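You operate a simulated robot arm through the tools that you are given. There is no shell and no other tool. Be economical: measure what you need, move in short steps, check, and stop when the job is done.

You are at the controls of a simulated two-armed robot. One attempt, no reset.

Task
Carry the green tray to the white shaker and run it 50 minutes.
Fine: use both hands; magnet on and black dial at 50 before the green button; one run, wait for the END lamp; what is in the tray stays upright; leave the other tray.

It is judged by the outcome, as a careful person would: the job done as asked, and still so three seconds after it is handed in. It fails if anything else is knocked over, pushed out of place, dropped, spilled or broken.

Robot
Two 6-joint arms with two-finger grippers on one trunk, on a base that drives. Base frame: it is fixed to the floor where the robot stands at the start and does not move with it; the origin is under the middle of the robot, x ahead of it, y to its left, z up; the surface under the hand at the start is at about z = 760. Lengths are in mm, angles in rad, forces in N, time in s.
The left shoulder is at the start at [30, 178, 963], the right one opposite. With the tool pointing down near the work surface each hand reaches from about 480 to 820 mm from the robot's upright axis, wherever it stands, measured 20 degrees to its own side. Places, roughly: black side dial [-1600, -1200, 800]; blue magnet knob [-1600, -1400, 800]; small green button [-1600, -1000, 800]; top of the white shaker [-1800, -1200, 900]; white shaker [-1800, -1200, 800]. Payload 2.54 kg a hand.
The TCP of each hand is the grasp point between the finger pads, 30 mm short of the fingertips. In the tool frame z runs along the fingers and y along their closing line. Largest opening 116 mm; the body of the gripper starts 95 mm behind the TCP.
Orientation is that of the tool frame in the base frame, as [roll, pitch, yaw] about the fixed x, y, z axes, in that order (R = Rz(yaw) Ry(pitch) Rx(roll)). With the fingers straight down and closing along the base's y, the tool's x points along the base's -x, its y along +y and its z along -z.

Tools
- The arms move only by the tool jog_arm. It takes "left_steps", "right_steps" or both (then of equal length, played together; a hand with none holds still); each is a list of rows, each a list of 6 numbers: the shift along the base's x, y, z in units of 150 mm (1.0 is 150 mm), then the turn, a rotation vector about the base's x, y, z in units of 45 degrees (1.0 is 45 degrees). In form: [[tx, ty, tz, rx, ry, rz], ...]. A call has 1 to 20 rows; each row is the pose to reach, as a shift and turn from the pose commanded when the call began. "left_jaw" and "right_jaw" are, for a hand that has rows, the gripper command, from -1 (shut) to 1 (fully open), values between in proportion, set as the call begins (left out, the last holds). A call with a number of a shift or a turn outside -1 to 1 is refused whole. Rows are played at 5 a second. More than 50 mm and 0.15 rad between two rows, or a gripper value outside its range, and nothing of the call is played. Where a pose cannot be reached the arm comes as near as it can. A force on the tool above 40 N (or 10 N above the force at the start of the call, whichever is more), or a blocked arm, ends the call early, and 0.2 s more pass. Each finger travels about 153 mm/s and halts on what it meets, pressing with about 22 N; the grip force reading is that of the motor and also rises with nothing between the fingers. The clock runs only during rows and for 0.2 s after the last one: add rows that repeat a pose to give the fingers time. The reply holds the time, the measured pose of the TCP, the force on the tool along the base axes, the opening and the grip force, in the units named above and with some noise, with the torque about the TCP (base axes, N m) and any sound that the robot's microphone picked up.
- Cameras (640 x 400 px; columns grow to the right, rows downward): "scene" is now at [27.9, -14.9, 1666.9]; the picture's right is [-0.23, -0.97, 0.00], its down [-0.87, 0.21, -0.44] and it looks along [0.43, -0.10, -0.90] (base axes); focal length 270 px, centre (320, 200). "left" rides on the left gripper at [69, 15, -122] in its tool frame; the picture's right is [-0.21, 0.98, 0.00], its down [-0.83, -0.18, -0.53] and it looks along [-0.52, -0.11, 0.85] (tool axes); focal length 251 px, centre (320, 200). "right" rides on the right gripper at [69, -15, -122] in its tool frame; the picture's right is [0.21, 0.98, 0.00], its down [-0.83, 0.18, -0.53] and it looks along [-0.52, 0.11, 0.85] (tool axes); focal length 251 px, centre (320, 200). There is no depth. A picture from a camera that has moved, and an enlarged one, comes with that camera's place and axes in the base frame and with its lens.
- get_image(camera): a new picture of that camera. It takes no simulated time.
- lift_body(by): slides the trunk up (or, below 0, down) by that many mm; the arms and the scene camera ride with it, the base frame stays. It gives what a move gives, with no picture.
- drive_base(legs): drives the robot by 1 to 6 legs, each [ahead, left, turn to the left] in mm, mm and rad, along the robot's own axes; the way and the turn of a leg run together, so that a leg with both is an arc; at most 1500 mm and 3.142 rad a leg. The arms and the cameras ride along, it lands a little off, and it stops where it bumps. It gives what a move gives.
- head_to(pan, tilt): turns the head with the scene camera to pan (to the left, within 2.496 rad either way) and tilt (down, from -0.506 to 1.204), counted from straight ahead of the robot. It gives what a move gives.
- inspect(camera, box): a new picture of the part [left, top, right, bottom] of that camera's present view, enlarged. It takes no simulated time.
- job_done(): hands the job in; it is judged then, once.

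Work in short steps. Places have to be worked out from the pictures, the camera data and where the tool is seen: move nearer, look again, correct. Check each grasp and each placing, and mend what went wrong. You have 120 turns and 108 pictures in all, those below and enlarged ones among them. Open the grippers and draw the arms clear of the work before you hand the job in, unless the task says otherwise; then end with one line.

The tools are called after ">>>" as a command line: name --argument value ..., lists and objects as JSON in quotes. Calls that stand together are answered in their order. jog_arm: Moves the arms, as the interface text tells. Its arguments: {"type":"object","properties":{"left_steps":{"type":"array","items":{"type":"array","items":{"type":"number"}}},"left_jaw":{"type":"number"},"right_steps":{"type":"array","items":{"type":"array","items":{"type":"number"}}},"right_jaw":{"type":"number"}},"required":[]} The other tools are called the same way: lift_body (by) slides the trunk up or down; drive_base (legs) drives the base; head_to (pan, tilt) turns the head that bears the scene camera; get_image (camera) takes a picture; inspect (camera, box) takes an enlarged picture of a part of a camera's view; job_done () hands the job in.

At the start:

```text
time: 0.0
left_tcp_pos: [471.9, 12.7, 1088.7]
left_tcp_rot: [3.141, -0.001, 3.14]
left_ft_force: [-0.5, 0.0, 0.2]
left_torque: [0.03, 0.01, 0.0]
left_gripper_width: 116.0
left_grasp_force: 0.0
right_tcp_pos: [421.5, -412.9, 1033.1]
right_tcp_rot: [-3.141, 0.0, -3.141]
right_ft_force: [0.0, -0.2, -0.6]
right_torque: [0.0, -0.01, -0.03]
right_gripper_width: 116.1
right_grasp_force: 0.1
trunk travel left (down, up): [-175.0, 365.0]
robot x, y, heading: [-3.2, -1.7, -0.003]
head pan, tilt: [-0.234, 1.117]
```

scene: 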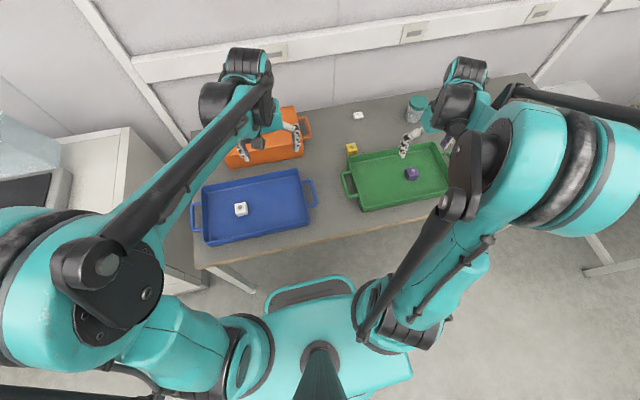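
right: 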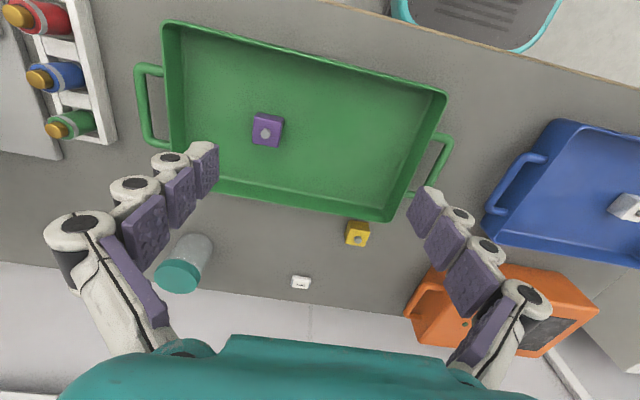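
left: 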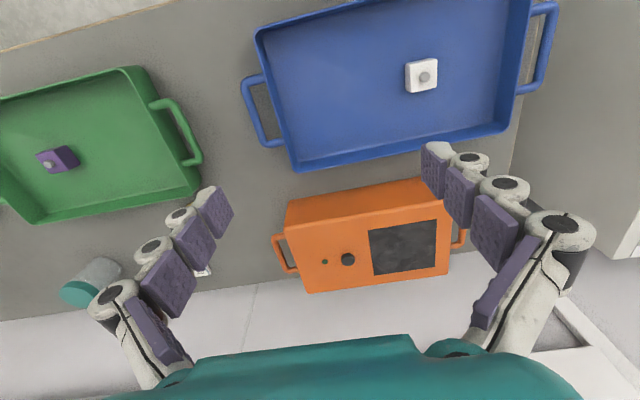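

The green tray lies about [465, -430] with its handles at y ≈ -218 and -638. First I look over at the shaker behind and to the right before planning the drive.

>>> head_to --pan -2.45 --tilt 0.3

>>> get_image --camera "scene"

```text
time: 2.1
left_tcp_pos: [472.0, 11.0, 1087.7]
left_tcp_rot: [3.141, 0.0, -3.141]
left_ft_force: [0.2, 0.0, -0.2]
left_torque: [0.0, -0.01, 0.03]
left_gripper_width: 116.3
left_grasp_force: 0.1
right_tcp_pos: [422.7, -413.6, 1031.9]
right_tcp_rot: [3.141, 0.002, -3.14]
right_ft_force: [0.2, 0.7, 0.4]
right_torque: [0.04, 0.02, -0.02]
right_gripper_width: 115.8
right_grasp_force: 0.0
trunk travel left (down, up): [-175.0, 365.0]
robot x, y, heading: [-1.6, -0.3, 0.003]
head pan, tilt: [-2.45, 0.3]
```

```text
104 pictures are left
camera scene: at [-104.3, -60.2, 1734.1], right [-0.64, 0.77, 0.0], down [0.23, 0.19, -0.96], along [-0.74, -0.61, -0.3], focal length 270 px, centre (320, 200)
```

scene: 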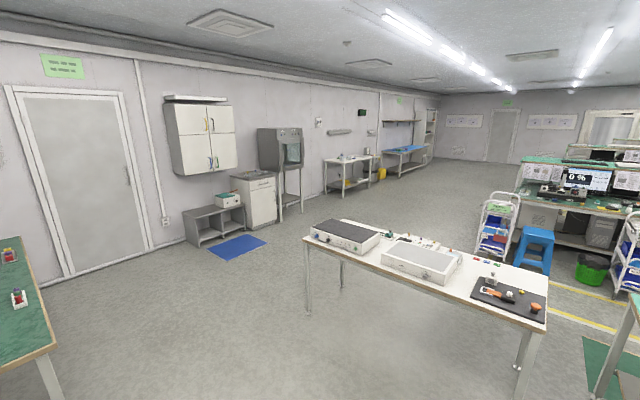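

>>> inspect --camera "scene" --box '[290, 200, 560, 350]'

```text
2.37 times, centred on (425, 275) of scene
camera zoom: at [-104.3, -60.2, 1734.1], right [-0.64, 0.77, 0.0], down [0.23, 0.19, -0.96], along [-0.74, -0.61, -0.3], focal length 641 px, centre (71, 22)
```

zoom: 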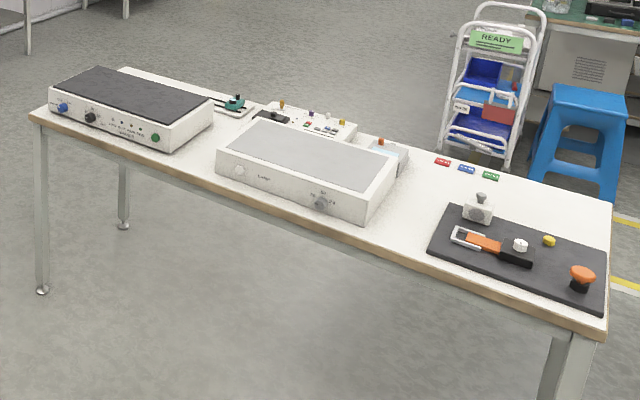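

The shaker (black pad, blue/black/green controls on its +x face) stands on a table with its front edge near x ≈ -1630. Now I shift the robot right, so the tray is centred in front, and look down at it.

>>> drive_base --legs '[[0, -428, 0]]'

>>> head_to --pan 0 --tilt 1.1

>>> get_image --camera "scene"

>>> get_image --camera "left"

>>> get_image --camera "right"

```text
time: 4.7
left_tcp_pos: [472.0, -424.2, 1088.9]
left_tcp_rot: [3.14, 0.0, -3.141]
left_ft_force: [-0.2, 0.6, 0.1]
left_torque: [0.02, 0.04, 0.02]
left_gripper_width: 115.8
left_grasp_force: 0.0
right_tcp_pos: [423.0, -847.6, 1032.6]
right_tcp_rot: [3.141, 0.002, -3.141]
right_ft_force: [0.2, 0.2, -0.4]
right_torque: [0.04, -0.02, 0.01]
right_gripper_width: 116.1
right_grasp_force: 0.1
trunk travel left (down, up): [-175.0, 365.0]
robot x, y, heading: [1.7, -436.9, -0.0]
head pan, tilt: [-2.45, 0.3]
```

```text
time: 7.0
left_tcp_pos: [472.2, -422.0, 1089.1]
left_tcp_rot: [-3.141, 0.0, -3.141]
left_ft_force: [-0.3, -0.9, 0.4]
left_torque: [0.01, -0.01, 0.03]
left_gripper_width: 116.1
left_grasp_force: 0.0
right_tcp_pos: [422.3, -848.1, 1031.9]
right_tcp_rot: [-3.141, 0.0, 3.14]
right_ft_force: [0.1, -0.6, 0.1]
right_torque: [0.0, 0.03, 0.02]
right_gripper_width: 116.2
right_grasp_force: 0.0
trunk travel left (down, up): [-175.0, 365.0]
robot x, y, heading: [0.5, -432.4, 0.005]
head pan, tilt: [0.0, 1.1]
```

```text
102 pictures are left
camera scene: at [30.7, -434.3, 1668.0], right [0.0, -1.0, 0.0], down [-0.89, 0.0, -0.45], along [0.45, 0.0, -0.89], focal length 270 px, centre (320, 200)
```

scene: 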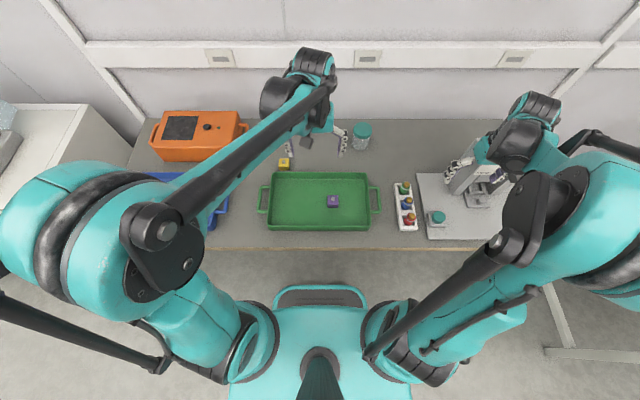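

```text
101 pictures are left
camera left: at [401.6, -407.1, 1211.2], right [0.21, 0.98, 0.0], down [0.83, -0.18, 0.53], along [0.52, -0.11, -0.85], focal length 251 px, centre (320, 200)
```

left: 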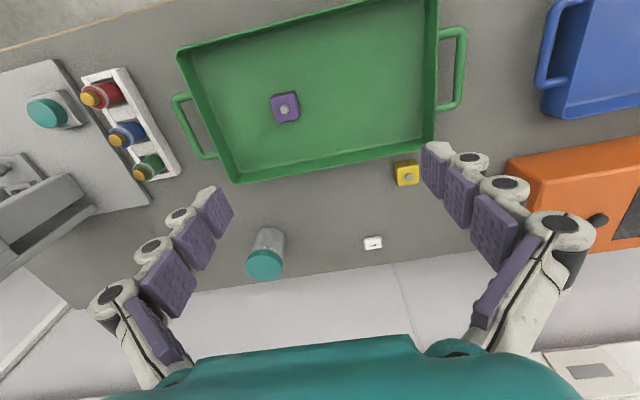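

```text
100 pictures are left
camera right: at [353.8, -862.8, 1155.0], right [-0.21, 0.98, 0.0], down [0.83, 0.18, 0.53], along [0.52, 0.11, -0.85], focal length 251 px, centre (320, 200)
```

right: 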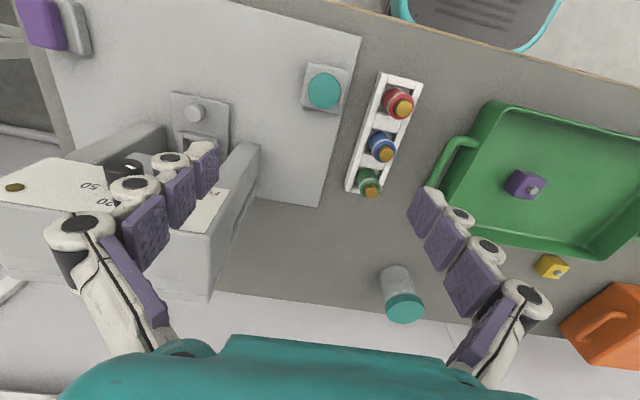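

The tray is square to the robot: handles at about [474, -228] and [474, -640], z ≈ 800, with a bottle rack close to the right one. I bring both hands toward them, staying high.

>>> jog_arm --left_steps '[[0, 0.3, -0.05, 0, 0, 0], [0, 0.6, -0.1, 0, 0, 0], [0, 0.85, -0.3, 0, 0, 0], [0, 1, -0.55, 0, 0, 0], [0, 1, -0.8, 0, 0, 0], [0, 1, -0.9, 0, 0, 0]]' --right_steps '[[0.05, 0.3, 0, 0, 0, 0], [0.1, 0.6, 0, 0, 0, 0], [0.2, 0.85, 0, 0, 0, 0], [0.3, 1, -0.1, 0, 0, 0], [0.34, 1, -0.3, 0, 0, 0], [0.34, 1, -0.45, 0, 0, 0]]' --left_jaw 0.03 --right_jaw 0.03

>>> get_image --camera "left"

>>> get_image --camera "right"

```text
time: 8.3
left_tcp_pos: [472.1, -271.1, 953.9]
left_tcp_rot: [-3.141, 0.0, -3.14]
left_ft_force: [0.0, 0.0, -0.7]
left_torque: [0.05, -0.01, -0.01]
left_gripper_width: 59.8
left_grasp_force: 0.2
right_tcp_pos: [472.4, -697.9, 964.8]
right_tcp_rot: [-3.14, 0.001, -3.141]
right_ft_force: [-0.6, -0.8, 0.4]
right_torque: [-0.03, 0.0, 0.0]
right_gripper_width: 59.7
right_grasp_force: 0.0
trunk travel left (down, up): [-175.0, 365.0]
robot x, y, heading: [-1.6, -435.0, -0.001]
head pan, tilt: [0.0, 1.1]
```

```text
99 pictures are left
camera left: at [401.9, -256.1, 1075.7], right [0.21, 0.98, 0.0], down [0.83, -0.18, 0.53], along [0.52, -0.11, -0.85], focal length 251 px, centre (320, 200)
```

left: 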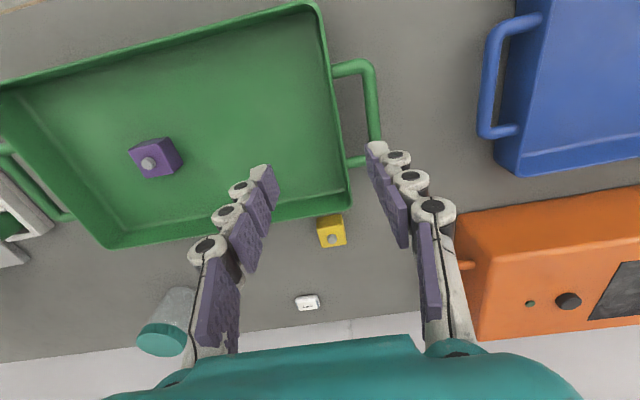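

```text
98 pictures are left
camera right: at [404.6, -712.6, 1087.2], right [-0.21, 0.98, 0.0], down [0.83, 0.18, 0.53], along [0.52, 0.11, -0.85], focal length 251 px, centre (320, 200)
```

right: 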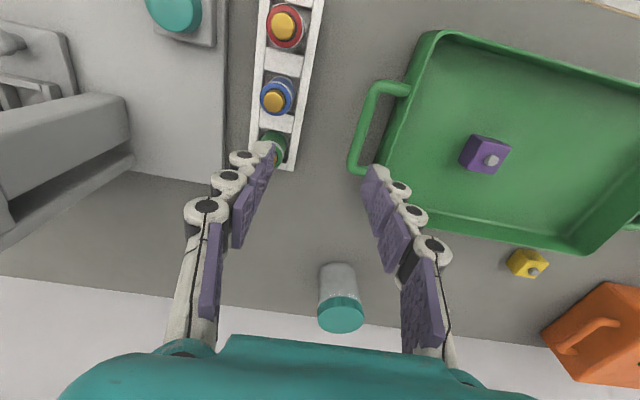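

Wrist views put the bars near y ≈ -213 (left) and -648 (right), x ≈ 472. I go above them at z ≈ 875 and recheck.

>>> jog_arm --left_steps '[[0, 0.25, 0, 0, 0, 0], [0, 0.387, -0.1, 0, 0, 0], [0, 0.387, -0.35, 0, 0, 0], [0, 0.387, -0.53, 0, 0, 0]]' --right_steps '[[0, 0.25, 0, 0, 0, 0], [0, 0.333, -0.1, 0, 0, 0], [0, 0.333, -0.35, 0, 0, 0], [0, 0.333, -0.6, 0, 0, 0]]'

>>> get_image --camera "left"

>>> get_image --camera "right"

>>> inspect --camera "scene" --box '[240, 130, 420, 245]'

```text
time: 9.3
left_tcp_pos: [472.0, -213.6, 872.8]
left_tcp_rot: [3.141, 0.0, 3.141]
left_ft_force: [0.5, -0.6, 0.3]
left_torque: [0.01, 0.01, -0.05]
left_gripper_width: 59.5
left_grasp_force: 0.1
right_tcp_pos: [474.5, -648.9, 875.0]
right_tcp_rot: [3.14, -0.001, 3.141]
right_ft_force: [0.4, -0.2, -0.1]
right_torque: [0.05, 0.0, -0.03]
right_gripper_width: 59.6
right_grasp_force: 0.0
trunk travel left (down, up): [-175.0, 365.0]
robot x, y, heading: [-1.5, -433.7, 0.001]
head pan, tilt: [0.0, 1.1]
```

```text
97 pictures are left
camera left: at [401.6, -199.2, 996.4], right [0.21, 0.98, 0.0], down [0.83, -0.18, 0.53], along [0.52, -0.11, -0.85], focal length 251 px, centre (320, 200)
```

left: 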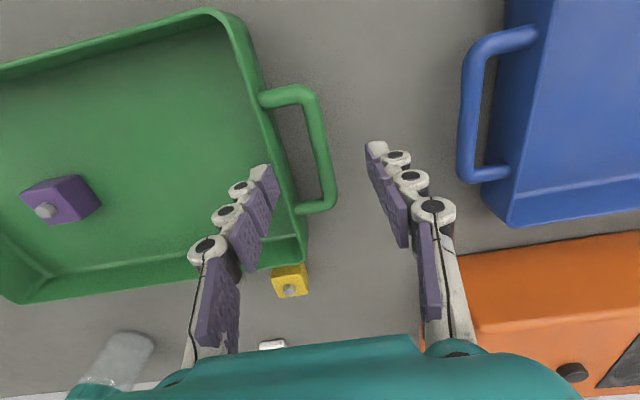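

```text
96 pictures are left
camera right: at [406.0, -664.3, 997.3], right [-0.21, 0.98, 0.0], down [0.83, 0.18, 0.53], along [0.52, 0.11, -0.85], focal length 251 px, centre (320, 200)
```

right: 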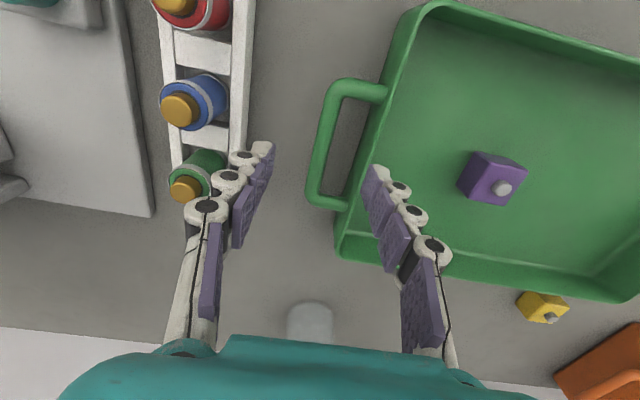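

```text
3.48 times, centred on (330, 188) of scene
camera zoom: at [32.3, -434.5, 1667.9], right [0.0, -1.0, 0.0], down [-0.89, 0.0, -0.45], along [0.45, 0.0, -0.89], focal length 940 px, centre (285, 244)
```

zoom: 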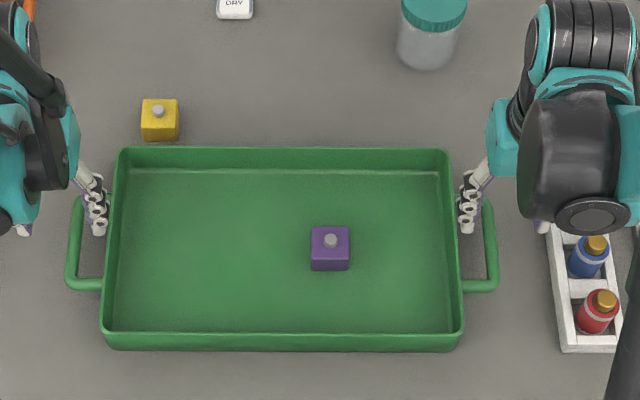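

Refined: bars at [473, -214.5] and [472, -647], z ≈ 800, with about 26 mm between bar and wall. I narrow the jaws to 30 mm, come down to just above and check alignment.

>>> jog_arm --left_steps '[[0, -0.006, 0, 0, 0, 0], [0, -0.006, -0.1, 0, 0, 0], [0, -0.006, -0.22, 0, 0, 0]]' --right_steps '[[0, 0.012, 0, 0, 0, 0], [0, 0.012, -0.1, 0, 0, 0], [0, 0.012, -0.22, 0, 0, 0]]' --left_jaw -0.48 --right_jaw -0.48

>>> get_image --camera "left"

>>> get_image --camera "right"

```text
time: 10.2
left_tcp_pos: [473.2, -215.1, 841.6]
left_tcp_rot: [-3.141, 0.002, -3.141]
left_ft_force: [0.2, -0.7, 0.2]
left_torque: [-0.01, 0.03, -0.01]
left_gripper_width: 30.1
left_grasp_force: 0.0
right_tcp_pos: [475.5, -646.7, 842.1]
right_tcp_rot: [-3.141, 0.0, 3.141]
right_ft_force: [0.2, 0.0, -0.2]
right_torque: [0.02, 0.01, -0.02]
right_gripper_width: 30.6
right_grasp_force: 0.0
trunk travel left (down, up): [-175.0, 365.0]
robot x, y, heading: [-0.5, -433.9, 0.004]
head pan, tilt: [0.0, 1.1]
```

```text
94 pictures are left
camera left: at [403.5, -199.1, 964.3], right [0.21, 0.98, 0.0], down [0.83, -0.18, 0.53], along [0.52, -0.11, -0.85], focal length 251 px, centre (320, 200)
```

left: 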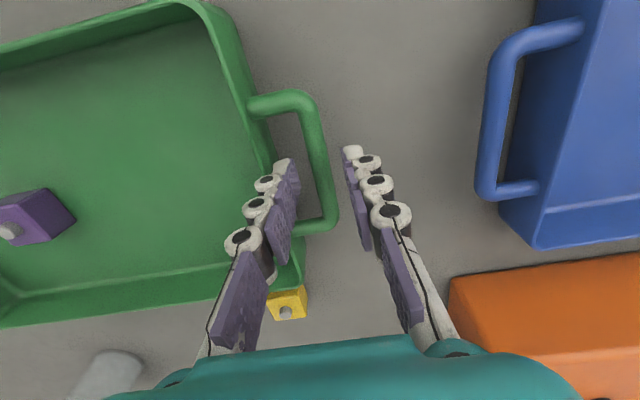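

```text
93 pictures are left
camera right: at [406.3, -661.2, 964.2], right [-0.21, 0.98, 0.0], down [0.83, 0.18, 0.53], along [0.52, 0.11, -0.85], focal length 251 px, centre (320, 200)
```

right: 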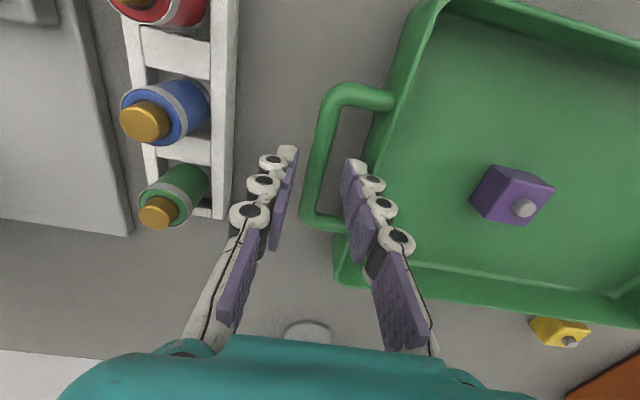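

Alignment is nearly right; I nudge left +1.5 mm and right -2 mm outward, narrow the jaws to 26 mm and descend slowly to z ≈ 800 under the force guard.

>>> jog_arm --left_steps '[[0, 0.01, 0, 0, 0, 0], [0, 0.01, -0.07, 0, 0, 0], [0, 0.01, -0.14, 0, 0, 0], [0, 0.01, -0.21, 0, 0, 0], [0, 0.01, -0.28, 0, 0, 0]]' --right_steps '[[-0.01, -0.013, 0, 0, 0, 0], [-0.01, -0.013, -0.07, 0, 0, 0], [-0.01, -0.013, -0.14, 0, 0, 0], [-0.01, -0.013, -0.21, 0, 0, 0], [-0.01, -0.013, -0.28, 0, 0, 0]]' --left_jaw -0.55 --right_jaw -0.55

>>> get_image --camera "left"

>>> get_image --camera "right"

```text
time: 11.3
left_tcp_pos: [473.0, -213.9, 798.9]
left_tcp_rot: [-3.141, -0.001, 3.141]
left_ft_force: [-0.4, -0.3, -0.2]
left_torque: [0.01, -0.03, -0.02]
left_gripper_width: 25.8
left_grasp_force: 0.1
right_tcp_pos: [472.6, -648.4, 798.5]
right_tcp_rot: [-3.141, 0.001, -3.141]
right_ft_force: [0.0, 0.0, 0.0]
right_torque: [-0.01, 0.02, -0.02]
right_gripper_width: 26.2
right_grasp_force: 0.1
trunk travel left (down, up): [-175.0, 365.0]
robot x, y, heading: [-1.7, -436.6, -0.004]
head pan, tilt: [0.0, 1.1]
```

```text
92 pictures are left
camera left: at [402.2, -198.6, 922.2], right [0.21, 0.98, 0.0], down [0.83, -0.18, 0.53], along [0.52, -0.11, -0.85], focal length 251 px, centre (320, 200)
```

left: 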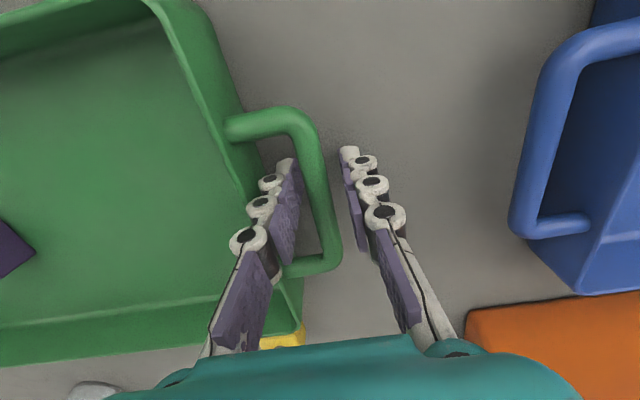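

```text
91 pictures are left
camera right: at [403.7, -663.6, 921.9], right [-0.21, 0.98, 0.0], down [0.83, 0.18, 0.53], along [0.52, 0.11, -0.85], focal length 251 px, centre (320, 200)
```

right: 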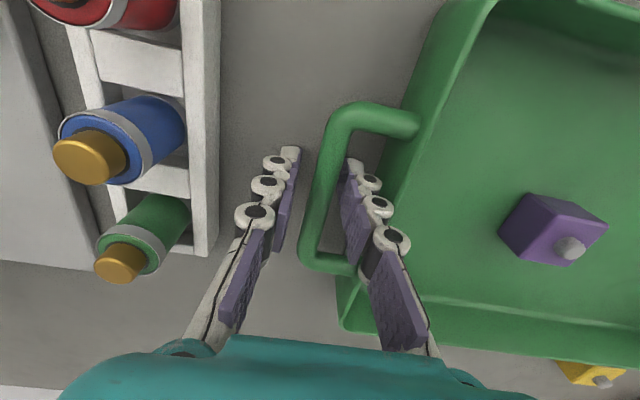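

Both pairs of fingers straddle the bars at the right height with no contact. Now I close both hands.

>>> jog_arm --left_steps '[[0, 0, 0, 0, 0, 0], [0, 0, 0, 0, 0, 0], [0, 0, 0, 0, 0, 0], [0, 0, 0, 0, 0, 0]]' --right_steps '[[0, 0, 0, 0, 0, 0], [0, 0, 0, 0, 0, 0], [0, 0, 0, 0, 0, 0], [0, 0, 0, 0, 0, 0]]' --left_jaw -1 --right_jaw -1

```text
time: 12.3
left_tcp_pos: [473.2, -215.2, 799.1]
left_tcp_rot: [-3.138, 0.0, 3.139]
left_ft_force: [-1.3, -28.6, 0.5]
left_torque: [-0.15, 0.06, -0.19]
left_gripper_width: 11.7
left_grasp_force: 21.9
right_tcp_pos: [471.7, -647.2, 800.4]
right_tcp_rot: [3.139, 0.0, 3.141]
right_ft_force: [1.1, 28.7, -0.4]
right_torque: [0.12, -0.03, -0.19]
right_gripper_width: 11.6
right_grasp_force: 22.4
trunk travel left (down, up): [-175.0, 365.0]
robot x, y, heading: [-0.4, -434.1, 0.005]
head pan, tilt: [0.0, 1.1]
```

The grips hold on 12 mm bars but the hands pull outward against each other (28 N). I ease each hand in 1.3 mm.

>>> jog_arm --left_steps '[[0, -0.005, 0, 0, 0, 0], [0, -0.009, 0, 0, 0, 0]]' --right_steps '[[0, 0.005, 0, 0, 0, 0], [0, 0.009, 0, 0, 0, 0]]'

```text
time: 12.9
left_tcp_pos: [471.7, -215.9, 798.8]
left_tcp_rot: [-3.141, -0.001, -3.141]
left_ft_force: [-1.3, -22.5, 0.8]
left_torque: [-0.08, -0.05, -0.16]
left_gripper_width: 11.8
left_grasp_force: 22.0
right_tcp_pos: [472.9, -648.0, 798.4]
right_tcp_rot: [-3.14, -0.001, 3.141]
right_ft_force: [0.7, 22.4, -0.1]
right_torque: [0.07, 0.07, -0.17]
right_gripper_width: 11.4
right_grasp_force: 22.2
trunk travel left (down, up): [-175.0, 365.0]
robot x, y, heading: [0.6, -430.9, 0.003]
head pan, tilt: [0.0, 1.1]
```

Still 22 N; I ease in a further 3 mm each.

>>> jog_arm --left_steps '[[0, -0.01, 0, 0, 0, 0], [0, -0.02, 0, 0, 0, 0], [0, -0.02, 0, 0, 0, 0]]' --right_steps '[[0, 0.01, 0, 0, 0, 0], [0, 0.02, 0, 0, 0, 0], [0, 0.02, 0, 0, 0, 0]]'

```text
time: 13.8
left_tcp_pos: [472.1, -216.1, 798.1]
left_tcp_rot: [3.135, 0.0, -3.138]
left_ft_force: [-0.3, 27.2, -0.5]
left_torque: [0.09, 0.06, -0.19]
left_gripper_width: 11.4
left_grasp_force: 21.6
right_tcp_pos: [470.9, -647.0, 799.2]
right_tcp_rot: [-3.136, 0.0, 3.136]
right_ft_force: [0.8, -27.7, -0.1]
right_torque: [-0.14, 0.03, -0.15]
right_gripper_width: 11.1
right_grasp_force: 21.8
trunk travel left (down, up): [-175.0, 365.0]
robot x, y, heading: [-0.2, -434.9, 0.002]
head pan, tilt: [0.0, 1.1]
```

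Over-corrected to 27 N compression; back 1.4 mm each.

>>> jog_arm --left_steps '[[0, 0.005, 0, 0, 0, 0], [0, 0.009, 0, 0, 0, 0], [0, 0.009, 0, 0, 0, 0]]' --right_steps '[[0, -0.005, 0, 0, 0, 0], [0, -0.009, 0, 0, 0, 0], [0, -0.009, 0, 0, 0, 0]]'

```text
time: 14.6
left_tcp_pos: [473.1, -215.5, 798.8]
left_tcp_rot: [3.137, 0.001, 3.141]
left_ft_force: [0.7, 35.2, -0.3]
left_torque: [0.15, -0.22, -0.07]
left_gripper_width: 11.3
left_grasp_force: 22.3
right_tcp_pos: [472.1, -647.5, 799.7]
right_tcp_rot: [-3.137, 0.0, 3.14]
right_ft_force: [1.9, -34.3, -0.4]
right_torque: [-0.11, -0.2, -0.25]
right_gripper_width: 11.1
right_grasp_force: 22.1
trunk travel left (down, up): [-175.0, 365.0]
robot x, y, heading: [0.7, -436.8, 0.0]
head pan, tilt: [0.0, 1.1]
```

The force doesn't follow the shift directly; I hold still a moment and re-read.

>>> jog_arm --left_steps '[[0, 0, 0, 0, 0, 0], [0, 0, 0, 0, 0, 0], [0, 0, 0, 0, 0, 0]]' --right_steps '[[0, 0, 0, 0, 0, 0], [0, 0, 0, 0, 0, 0], [0, 0, 0, 0, 0, 0]]'

```text
time: 15.3
left_tcp_pos: [470.9, -215.3, 798.3]
left_tcp_rot: [3.138, -0.002, -3.14]
left_ft_force: [-1.3, 36.7, 0.6]
left_torque: [0.09, -0.2, -0.16]
left_gripper_width: 11.4
left_grasp_force: 21.7
right_tcp_pos: [471.1, -647.1, 800.3]
right_tcp_rot: [-3.138, -0.001, -3.141]
right_ft_force: [1.2, -35.9, -0.4]
right_torque: [-0.08, -0.2, -0.19]
right_gripper_width: 11.7
right_grasp_force: 22.1
trunk travel left (down, up): [-175.0, 365.0]
robot x, y, heading: [0.1, -434.0, -0.004]
head pan, tilt: [0.0, 1.1]
```

Still compression; ease out 1 mm more each.

>>> jog_arm --left_steps '[[0, 0.004, 0, 0, 0, 0], [0, 0.007, 0, 0, 0, 0], [0, 0.007, 0, 0, 0, 0], [0, 0.007, 0, 0, 0, 0]]' --right_steps '[[0, -0.004, 0, 0, 0, 0], [0, -0.007, 0, 0, 0, 0], [0, -0.007, 0, 0, 0, 0], [0, -0.007, 0, 0, 0, 0]]'

```text
time: 16.4
left_tcp_pos: [473.1, -215.7, 799.2]
left_tcp_rot: [3.14, -0.001, -3.14]
left_ft_force: [-1.7, 24.1, 0.1]
left_torque: [0.02, 0.06, -0.27]
left_gripper_width: 11.4
left_grasp_force: 21.6
right_tcp_pos: [472.5, -647.6, 801.3]
right_tcp_rot: [-3.139, -0.001, -3.142]
right_ft_force: [0.8, -23.2, -0.1]
right_torque: [-0.12, -0.19, -0.02]
right_gripper_width: 11.4
right_grasp_force: 21.8
trunk travel left (down, up): [-175.0, 365.0]
robot x, y, heading: [2.8, -430.5, -0.002]
head pan, tilt: [0.0, 1.1]
```

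12 N per mm; ease out 1.5 mm more.

>>> jog_arm --left_steps '[[0, 0.005, 0, 0, 0, 0], [0, 0.01, 0, 0, 0, 0], [0, 0.01, 0, 0, 0, 0]]' --right_steps '[[0, -0.005, 0, 0, 0, 0], [0, -0.01, 0, 0, 0, 0], [0, -0.01, 0, 0, 0, 0]]'

```text
time: 17.1
left_tcp_pos: [473.5, -215.1, 797.6]
left_tcp_rot: [-3.139, -0.001, 3.14]
left_ft_force: [-0.9, 5.0, -0.1]
left_torque: [-0.08, 0.03, -0.21]
left_gripper_width: 11.0
left_grasp_force: 21.9
right_tcp_pos: [471.8, -646.6, 800.1]
right_tcp_rot: [3.141, 0.001, 3.141]
right_ft_force: [1.1, -4.2, 0.0]
right_torque: [0.0, 0.0, -0.31]
right_gripper_width: 11.5
right_grasp_force: 22.2
trunk travel left (down, up): [-175.0, 365.0]
robot x, y, heading: [-2.6, -434.9, 0.0]
head pan, tilt: [0.0, 1.1]
```

Relaxed to 5 N. I lift the tray with the trunk, so both hands rise together.

>>> lift_body --by 40

>>> get_image --camera "scene"

```text
time: 18.0
left_tcp_pos: [472.4, -213.3, 838.4]
left_tcp_rot: [3.141, 0.0, 3.14]
left_ft_force: [-0.6, 0.3, -0.5]
left_torque: [0.01, 0.02, -0.01]
left_gripper_width: 0.0
left_grasp_force: 22.0
right_tcp_pos: [471.3, -647.9, 839.9]
right_tcp_rot: [3.142, 0.0, 3.141]
right_ft_force: [0.3, 0.8, -0.4]
right_torque: [0.04, -0.01, -0.01]
right_gripper_width: 0.0
right_grasp_force: 22.3
trunk travel left (down, up): [-215.0, 325.0]
robot x, y, heading: [3.7, -435.3, 0.003]
head pan, tilt: [0.0, 1.1]
```

```text
90 pictures are left
camera scene: at [31.2, -434.1, 1708.0], right [0.0, -1.0, 0.0], down [-0.89, 0.0, -0.45], along [0.45, 0.0, -0.89], focal length 270 px, centre (320, 200)
```

scene: 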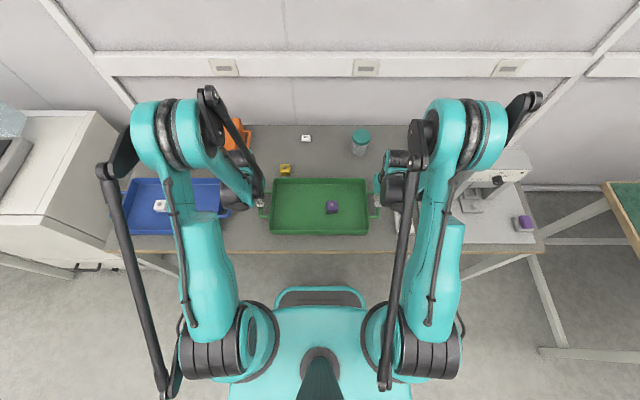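

The bars slipped out of the fingers; the tray seems still in place. I look closely from the wrists.

>>> get_image --camera "left"

>>> get_image --camera "right"

>>> inspect --camera "scene" --box '[230, 150, 420, 270]'

```text
89 pictures are left
camera left: at [402.0, -199.1, 961.8], right [0.21, 0.98, 0.0], down [0.83, -0.18, 0.53], along [0.52, -0.11, -0.85], focal length 251 px, centre (320, 200)
```

left: 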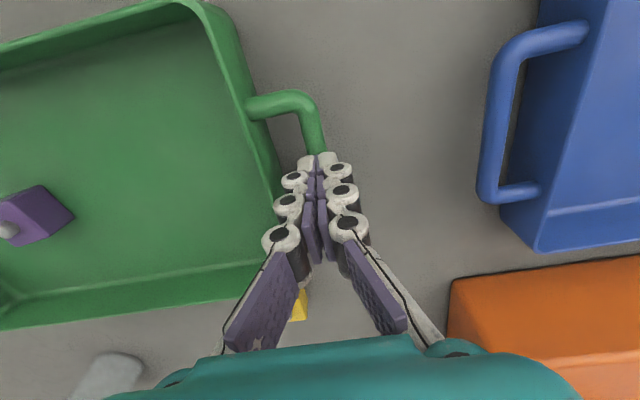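

```text
88 pictures are left
camera right: at [403.5, -662.5, 962.8], right [-0.21, 0.98, 0.0], down [0.83, 0.18, 0.53], along [0.52, 0.11, -0.85], focal length 251 px, centre (320, 200)
```

right: 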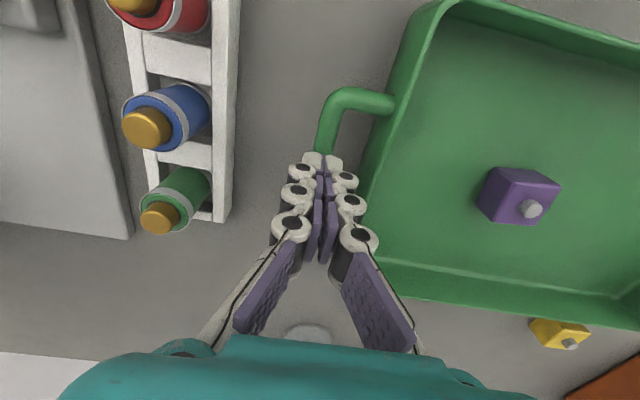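

```text
3.33 times, centred on (325, 210) of scene
camera zoom: at [31.2, -434.1, 1708.0], right [0.0, -1.0, 0.0], down [-0.89, 0.0, -0.45], along [0.45, 0.0, -0.89], focal length 901 px, centre (303, 167)
```

zoom: 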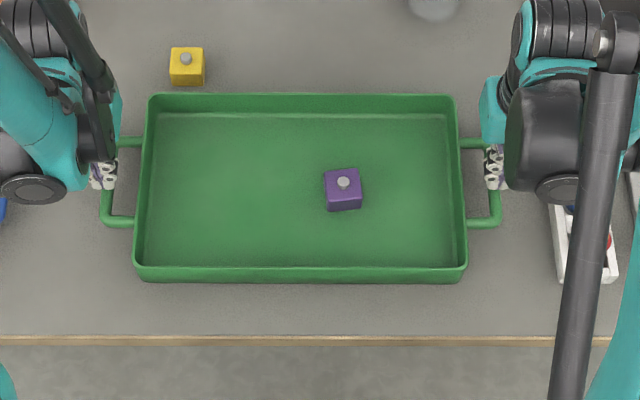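

The tray stayed exactly where it was. I regrip a bit deeper (TCP z ≈ 793) and then lift in small steps to read the load.

>>> jog_arm --left_steps '[[0, -0.006, 0, 0, 0, 0], [0, -0.006, 0, 0, 0, 0], [0, -0.006, -0.1, 0, 0, 0], [0, -0.006, -0.2, 0, 0, 0], [0, -0.006, -0.3, 0, 0, 0]]' --right_steps '[[0, 0.004, 0, 0, 0, 0], [0, 0.004, 0, 0, 0, 0], [0, 0.004, -0.1, 0, 0, 0], [0, 0.004, -0.2, 0, 0, 0], [0, 0.004, -0.3, 0, 0, 0]]' --left_jaw -0.55 --right_jaw -0.55

>>> jog_arm --left_steps '[[0, 0, 0, 0, 0, 0], [0, 0, 0, 0, 0, 0], [0, 0, 0, 0, 0, 0], [0, 0, 0, 0, 0, 0]]' --right_steps '[[0, 0, 0, 0, 0, 0], [0, 0, 0, 0, 0, 0], [0, 0, 0, 0, 0, 0], [0, 0, 0, 0, 0, 0]]' --left_jaw -1 --right_jaw -1

```text
time: 19.2
left_tcp_pos: [492.5, -213.7, 807.3]
left_tcp_rot: [3.141, -0.003, 3.141]
left_ft_force: [-0.1, 0.4, -0.9]
left_torque: [0.01, 0.02, -0.02]
left_gripper_width: 26.2
left_grasp_force: 0.0
left hand out of reach, approached as far as the arm can: row 3, 4, 5
right_tcp_pos: [492.5, -650.9, 809.0]
right_tcp_rot: [-3.141, -0.001, -3.141]
right_ft_force: [-0.1, -0.3, -0.4]
right_torque: [-0.03, 0.04, 0.0]
right_gripper_width: 26.1
right_grasp_force: 0.0
right hand out of reach, approached as far as the arm can: row 3, 4, 5
trunk travel left (down, up): [-215.0, 325.0]
robot x, y, heading: [0.2, -434.3, -0.002]
head pan, tilt: [0.0, 1.1]
```

```text
time: 20.2
left_tcp_pos: [491.6, -214.0, 808.1]
left_tcp_rot: [-3.137, -0.003, 3.14]
left_ft_force: [-0.2, -32.0, 0.2]
left_torque: [-0.3, -0.02, -0.15]
left_gripper_width: 12.7
left_grasp_force: 22.2
right_tcp_pos: [490.5, -647.4, 809.8]
right_tcp_rot: [3.134, 0.0, -3.139]
right_ft_force: [0.8, 32.1, 0.5]
right_torque: [0.31, -0.1, -0.15]
right_gripper_width: 13.1
right_grasp_force: 22.4
trunk travel left (down, up): [-215.0, 325.0]
robot x, y, heading: [-1.9, -428.9, -0.003]
head pan, tilt: [0.0, 1.1]
```

The raised trunk put the low pose out of reach, so the hands landed at x ≈ 491, z ≈ 808. I open, rise clear, back the robot off for better reach and lower the trunk.

>>> jog_arm --left_steps '[[0, 0, 0, 0, 0, 0], [0, 0, 0, 0, 0, 0], [-0.13, 0, 0.24, 0, 0, 0], [-0.13, 0, 0.45, 0, 0, 0], [-0.13, 0, 0.6, 0, 0, 0]]' --right_steps '[[0, 0, 0, 0, 0, 0], [0, 0, 0, 0, 0, 0], [-0.13, 0, 0.24, 0, 0, 0], [-0.13, 0, 0.45, 0, 0, 0], [-0.13, 0, 0.6, 0, 0, 0]]' --left_jaw -0.55 --right_jaw -0.55

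```text
time: 21.4
left_tcp_pos: [470.7, -214.6, 900.4]
left_tcp_rot: [3.141, 0.002, 3.14]
left_ft_force: [0.1, 0.4, -0.4]
left_torque: [0.0, -0.05, -0.01]
left_gripper_width: 25.9
left_grasp_force: 0.1
right_tcp_pos: [469.9, -648.8, 902.0]
right_tcp_rot: [3.141, 0.003, -3.141]
right_ft_force: [0.1, 0.8, 1.2]
right_torque: [0.02, -0.03, 0.02]
right_gripper_width: 26.2
right_grasp_force: 0.2
trunk travel left (down, up): [-215.0, 325.0]
robot x, y, heading: [-1.2, -435.3, 0.002]
head pan, tilt: [0.0, 1.1]
```

Backing off 100 mm and lowering the trunk 40 mm.

>>> drive_base --legs '[[-100, 0, 0]]'

>>> lift_body --by -40

>>> jog_arm --left_steps '[[0.3, 0, 0, 0, 0, 0], [0.6, 0, 0, 0, 0, 0], [0.68, 0, 0, 0, 0, 0], [0.68, 0, 0, 0, 0, 0]]' --right_steps '[[0.3, 0, 0, 0, 0, 0], [0.6, 0, 0, 0, 0, 0], [0.68, 0, 0, 0, 0, 0], [0.68, 0, 0, 0, 0, 0]]'

>>> get_image --camera "left"

>>> get_image --camera "right"

```text
time: 22.5
left_tcp_pos: [370.1, -214.3, 899.4]
left_tcp_rot: [-3.142, 0.001, 3.139]
left_ft_force: [0.0, 0.5, 1.4]
left_torque: [-0.03, -0.04, 0.01]
left_gripper_width: 26.2
left_grasp_force: 0.2
right_tcp_pos: [368.6, -650.1, 900.2]
right_tcp_rot: [-3.141, 0.003, 3.141]
right_ft_force: [-0.3, 0.5, -0.3]
right_torque: [-0.03, -0.04, -0.01]
right_gripper_width: 26.2
right_grasp_force: 0.0
trunk travel left (down, up): [-215.0, 325.0]
robot x, y, heading: [-102.2, -434.9, -0.001]
head pan, tilt: [0.0, 1.1]
```

```text
time: 23.4
left_tcp_pos: [369.9, -216.1, 859.2]
left_tcp_rot: [3.14, 0.001, 3.139]
left_ft_force: [0.1, -0.4, 0.5]
left_torque: [0.02, 0.01, 0.01]
left_gripper_width: 25.9
left_grasp_force: 0.0
right_tcp_pos: [369.9, -649.6, 859.9]
right_tcp_rot: [-3.14, 0.0, 3.14]
right_ft_force: [0.0, 0.3, -0.4]
right_torque: [0.01, 0.0, -0.02]
right_gripper_width: 26.2
right_grasp_force: 0.0
trunk travel left (down, up): [-175.0, 365.0]
robot x, y, heading: [-102.5, -432.4, 0.0]
head pan, tilt: [0.0, 1.1]
```

```text
time: 24.4
left_tcp_pos: [471.2, -218.5, 856.9]
left_tcp_rot: [3.141, -0.001, 3.139]
left_ft_force: [0.1, 0.1, 0.1]
left_torque: [0.04, 0.01, -0.02]
left_gripper_width: 26.1
left_grasp_force: 0.1
right_tcp_pos: [470.1, -648.0, 859.6]
right_tcp_rot: [-3.141, 0.001, 3.139]
right_ft_force: [-0.4, 0.3, 0.0]
right_torque: [-0.04, -0.02, 0.01]
right_gripper_width: 25.9
right_grasp_force: 0.1
trunk travel left (down, up): [-175.0, 365.0]
robot x, y, heading: [-103.9, -432.6, 0.004]
head pan, tilt: [0.0, 1.1]
```

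```text
86 pictures are left
camera left: at [401.3, -202.4, 979.7], right [0.22, 0.98, 0.0], down [0.83, -0.18, 0.53], along [0.52, -0.12, -0.85], focal length 251 px, centre (320, 200)
```

left: 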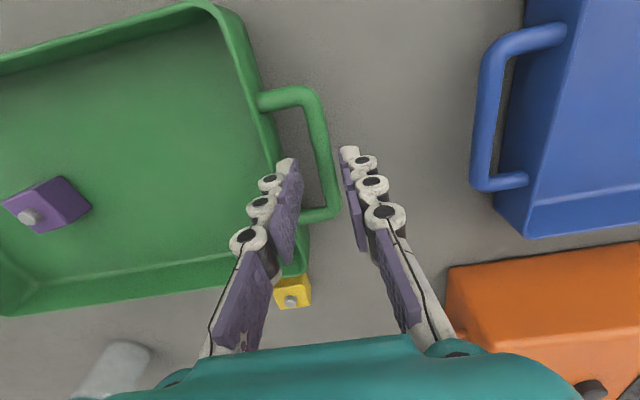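

```text
85 pictures are left
camera right: at [401.9, -663.6, 982.6], right [-0.21, 0.98, 0.0], down [0.83, 0.18, 0.53], along [0.52, 0.11, -0.85], focal length 251 px, centre (320, 200)
```

right: 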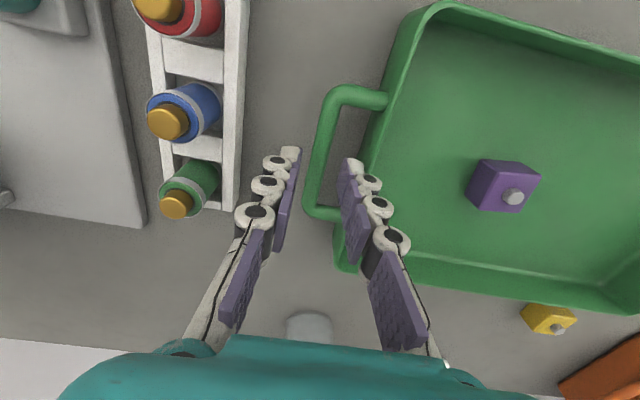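

Bars at y ≈ -216 and -647.5. I descend to z ≈ 792 with a small left correction.

>>> jog_arm --left_steps '[[0.01, 0.015, -0.1, 0, 0, 0], [0.01, 0.015, -0.2, 0, 0, 0], [0.01, 0.015, -0.3, 0, 0, 0], [0.01, 0.015, -0.38, 0, 0, 0], [0.01, 0.015, -0.43, 0, 0, 0], [0.01, 0.015, -0.43, 0, 0, 0]]' --right_steps '[[0.015, 0.003, -0.1, 0, 0, 0], [0.015, 0.003, -0.2, 0, 0, 0], [0.015, 0.003, -0.3, 0, 0, 0], [0.015, 0.003, -0.38, 0, 0, 0], [0.015, 0.003, -0.44, 0, 0, 0], [0.015, 0.003, -0.44, 0, 0, 0]]'

>>> jog_arm --left_steps '[[0, 0, 0, 0, 0, 0], [0, 0, 0, 0, 0, 0], [0, 0, 0, 0, 0, 0], [0, 0, 0, 0, 0, 0]]' --right_steps '[[0, 0, 0, 0, 0, 0], [0, 0, 0, 0, 0, 0], [0, 0, 0, 0, 0, 0], [0, 0, 0, 0, 0, 0]]' --left_jaw -1 --right_jaw -1

>>> inspect --camera "left" --box '[200, 80, 440, 300]'

```text
time: 25.8
left_tcp_pos: [474.4, -212.3, 792.9]
left_tcp_rot: [3.141, -0.001, 3.141]
left_ft_force: [-0.5, 0.6, 0.0]
left_torque: [0.0, 0.02, -0.01]
left_gripper_width: 26.1
left_grasp_force: 0.1
right_tcp_pos: [474.7, -649.6, 795.3]
right_tcp_rot: [-3.141, 0.0, 3.138]
right_ft_force: [0.2, -0.1, 0.1]
right_torque: [0.02, 0.0, -0.03]
right_gripper_width: 26.1
right_grasp_force: 0.0
trunk travel left (down, up): [-175.0, 365.0]
robot x, y, heading: [-100.4, -432.4, 0.0]
head pan, tilt: [0.0, 1.1]
```

```text
time: 26.8
left_tcp_pos: [476.1, -214.3, 792.3]
left_tcp_rot: [-3.139, 0.0, 3.138]
left_ft_force: [-0.9, -28.4, 0.5]
left_torque: [0.08, -0.03, -0.1]
left_gripper_width: 12.5
left_grasp_force: 22.4
right_tcp_pos: [474.0, -647.1, 793.3]
right_tcp_rot: [3.14, 0.0, -3.141]
right_ft_force: [1.6, 28.1, 0.1]
right_torque: [-0.06, -0.03, -0.15]
right_gripper_width: 12.4
right_grasp_force: 21.4
trunk travel left (down, up): [-175.0, 365.0]
robot x, y, heading: [-101.0, -432.7, -0.001]
head pan, tilt: [0.0, 1.1]
```

```text
1.82 times, centred on (320, 190) of left
camera zoom: at [404.5, -198.6, 915.8], right [0.22, 0.98, 0.0], down [0.83, -0.18, 0.53], along [0.52, -0.12, -0.85], focal length 457 px, centre (320, 218)
```

zoom: 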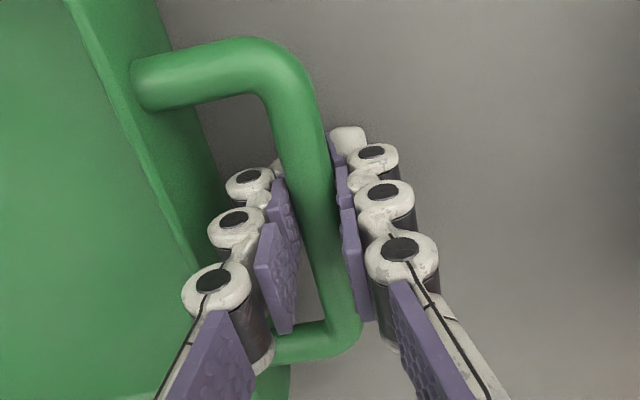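

The grip looks proper now. I ease each hand inward 1.5 mm to take out the tension.

>>> jog_arm --left_steps '[[0, -0.005, 0, 0, 0, 0], [0, -0.01, 0, 0, 0, 0], [0, -0.01, 0, 0, 0, 0]]' --right_steps '[[0, 0.005, 0, 0, 0, 0], [0, 0.01, 0, 0, 0, 0], [0, 0.01, 0, 0, 0, 0]]'

```text
time: 27.6
left_tcp_pos: [474.0, -214.8, 794.2]
left_tcp_rot: [-3.141, -0.001, 3.139]
left_ft_force: [-0.8, -21.1, -0.4]
left_torque: [0.09, 0.32, -0.04]
left_gripper_width: 12.4
left_grasp_force: 22.2
right_tcp_pos: [474.3, -647.4, 794.2]
right_tcp_rot: [3.14, 0.002, 3.14]
right_ft_force: [4.6, 20.3, 8.3]
right_torque: [-0.01, 0.14, -0.13]
right_gripper_width: 12.1
right_grasp_force: 22.1
trunk travel left (down, up): [-175.0, 365.0]
robot x, y, heading: [-100.8, -432.8, -0.002]
head pan, tilt: [0.0, 1.1]
```

Ease in 1 mm more and raise 6 mm slowly to read the load.

>>> jog_arm --left_steps '[[0, -0.007, 0, 0, 0, 0], [0, -0.007, 0.01, 0, 0, 0], [0, -0.007, 0.02, 0, 0, 0], [0, -0.007, 0.03, 0, 0, 0], [0, -0.007, 0.04, 0, 0, 0]]' --right_steps '[[0, 0.007, 0, 0, 0, 0], [0, 0.007, 0.01, 0, 0, 0], [0, 0.007, 0.02, 0, 0, 0], [0, 0.007, 0.03, 0, 0, 0], [0, 0.007, 0.04, 0, 0, 0]]'

```text
time: 28.8
left_tcp_pos: [475.0, -213.6, 799.8]
left_tcp_rot: [3.14, 0.0, 3.139]
left_ft_force: [-0.2, -4.5, -3.5]
left_torque: [0.01, -0.12, -0.1]
left_gripper_width: 12.1
left_grasp_force: 22.4
right_tcp_pos: [474.3, -647.0, 798.3]
right_tcp_rot: [-3.14, 0.0, 3.141]
right_ft_force: [0.4, 4.3, -3.9]
right_torque: [-0.08, 0.12, -0.1]
right_gripper_width: 12.4
right_grasp_force: 22.4
trunk travel left (down, up): [-175.0, 365.0]
robot x, y, heading: [-99.1, -433.7, 0.001]
head pan, tilt: [0.0, 1.1]
```

Each hand now carries about 3.7 N. I check whether the tray is off the table while raising another 12 mm.

>>> jog_arm --left_steps '[[0, 0, 0.02, 0, 0, 0], [0, 0, 0.04, 0, 0, 0], [0, 0, 0.06, 0, 0, 0], [0, 0, 0.08, 0, 0, 0]]' --right_steps '[[0, 0, 0.02, 0, 0, 0], [0, 0, 0.04, 0, 0, 0], [0, 0, 0.06, 0, 0, 0], [0, 0, 0.08, 0, 0, 0]]'

>>> get_image --camera "left"

>>> get_image --camera "right"

```text
time: 29.8
left_tcp_pos: [474.1, -215.0, 811.6]
left_tcp_rot: [3.138, 0.001, -3.141]
left_ft_force: [0.2, 7.1, -3.6]
left_torque: [-0.01, 0.0, -0.02]
left_gripper_width: 12.2
left_grasp_force: 22.3
right_tcp_pos: [474.6, -646.4, 810.6]
right_tcp_rot: [-3.14, 0.0, 3.14]
right_ft_force: [-0.3, -8.1, -3.5]
right_torque: [-0.02, 0.06, 0.01]
right_gripper_width: 12.3
right_grasp_force: 21.6
trunk travel left (down, up): [-175.0, 365.0]
robot x, y, heading: [-97.6, -433.3, -0.001]
head pan, tilt: [0.0, 1.1]
```

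```text
83 pictures are left
camera left: at [403.9, -199.0, 934.4], right [0.22, 0.98, 0.0], down [0.83, -0.18, 0.53], along [0.52, -0.11, -0.85], focal length 251 px, centre (320, 200)
```

left: 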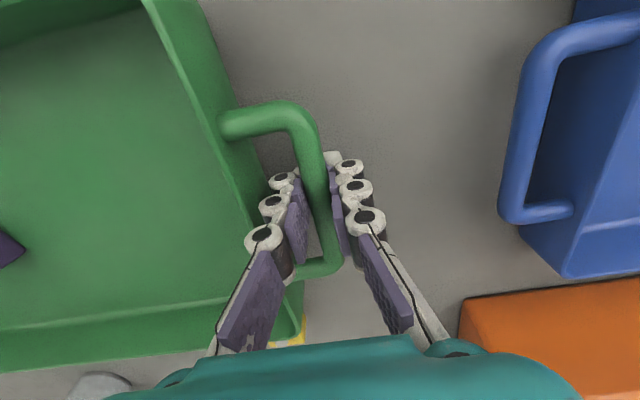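

```text
82 pictures are left
camera right: at [406.4, -661.1, 934.2], right [-0.21, 0.98, 0.0], down [0.83, 0.18, 0.53], along [0.52, 0.11, -0.85], focal length 251 px, centre (320, 200)
```

right: 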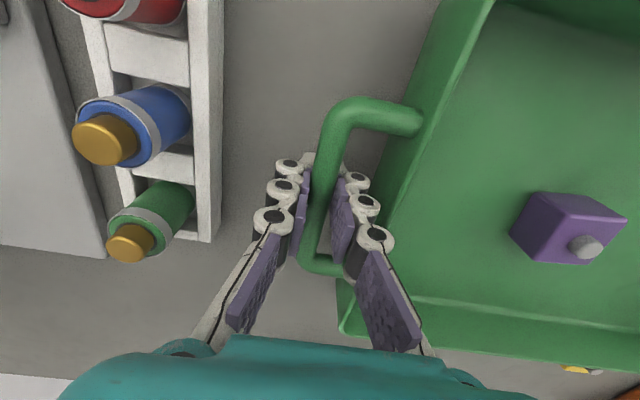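

The tray is up and level in both hands (about 3.6 N each). I keep raising it gently with the arms.

>>> jog_arm --left_steps '[[0, 0, 0.06, 0, 0, 0], [0, 0, 0.12, 0, 0, 0], [0, 0, 0.18, 0, 0, 0], [0, 0, 0.24, 0, 0, 0], [0, 0, 0.3, 0, 0, 0], [0, 0, 0.36, 0, 0, 0], [0, 0, 0.42, 0, 0, 0], [0, 0, 0.48, 0, 0, 0], [0, 0, 0.54, 0, 0, 0], [0, 0, 0.6, 0, 0, 0]]' --right_steps '[[0, 0, 0.06, 0, 0, 0], [0, 0, 0.12, 0, 0, 0], [0, 0, 0.18, 0, 0, 0], [0, 0, 0.24, 0, 0, 0], [0, 0, 0.3, 0, 0, 0], [0, 0, 0.36, 0, 0, 0], [0, 0, 0.42, 0, 0, 0], [0, 0, 0.48, 0, 0, 0], [0, 0, 0.54, 0, 0, 0], [0, 0, 0.6, 0, 0, 0]]'

>>> get_image --camera "scene"

```text
time: 32.0
left_tcp_pos: [474.3, -214.9, 900.7]
left_tcp_rot: [-3.141, 0.0, 3.139]
left_ft_force: [0.0, 3.6, -4.1]
left_torque: [0.01, 0.0, -0.01]
left_gripper_width: 12.5
left_grasp_force: 22.0
right_tcp_pos: [474.1, -645.4, 901.4]
right_tcp_rot: [3.14, 0.0, 3.14]
right_ft_force: [-0.6, -3.3, -3.9]
right_torque: [0.03, -0.02, -0.06]
right_gripper_width: 12.4
right_grasp_force: 22.1
trunk travel left (down, up): [-175.0, 365.0]
robot x, y, heading: [-100.0, -435.5, -0.003]
head pan, tilt: [0.0, 1.1]
```

```text
81 pictures are left
camera scene: at [-70.8, -434.1, 1668.0], right [0.0, -1.0, 0.0], down [-0.89, 0.0, -0.45], along [0.45, 0.0, -0.89], focal length 270 px, centre (320, 200)
```

scene: 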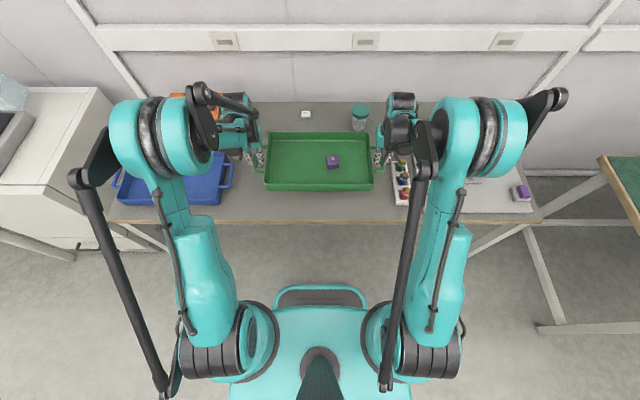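

The tray rides level. I test the drive gently with a short leg backwards.

>>> drive_base --legs '[[-100, 0, 0]]'

>>> inspect --camera "scene" --box '[230, 100, 420, 220]'

```text
time: 33.1
left_tcp_pos: [374.5, -214.1, 902.7]
left_tcp_rot: [3.142, 0.0, 3.14]
left_ft_force: [-0.7, -3.1, -2.2]
left_torque: [0.0, -0.04, -0.02]
left_gripper_width: 12.3
left_grasp_force: 22.0
right_tcp_pos: [374.3, -646.9, 901.2]
right_tcp_rot: [-3.142, -0.001, 3.141]
right_ft_force: [-0.4, 3.1, -3.6]
right_torque: [-0.01, -0.06, -0.04]
right_gripper_width: 12.4
right_grasp_force: 21.9
trunk travel left (down, up): [-175.0, 365.0]
robot x, y, heading: [-202.6, -430.9, -0.001]
head pan, tilt: [0.0, 1.1]
```

```text
3.33 times, centred on (325, 160) of scene
camera zoom: at [-172.3, -433.8, 1668.0], right [0.0, -1.0, 0.0], down [-0.89, 0.0, -0.45], along [0.45, 0.0, -0.89], focal length 901 px, centre (303, 333)
```

zoom: 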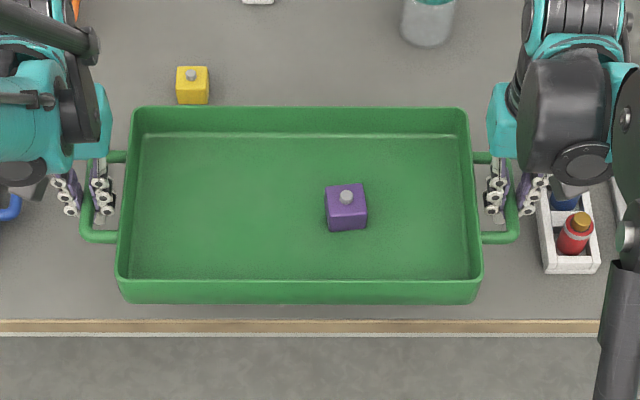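

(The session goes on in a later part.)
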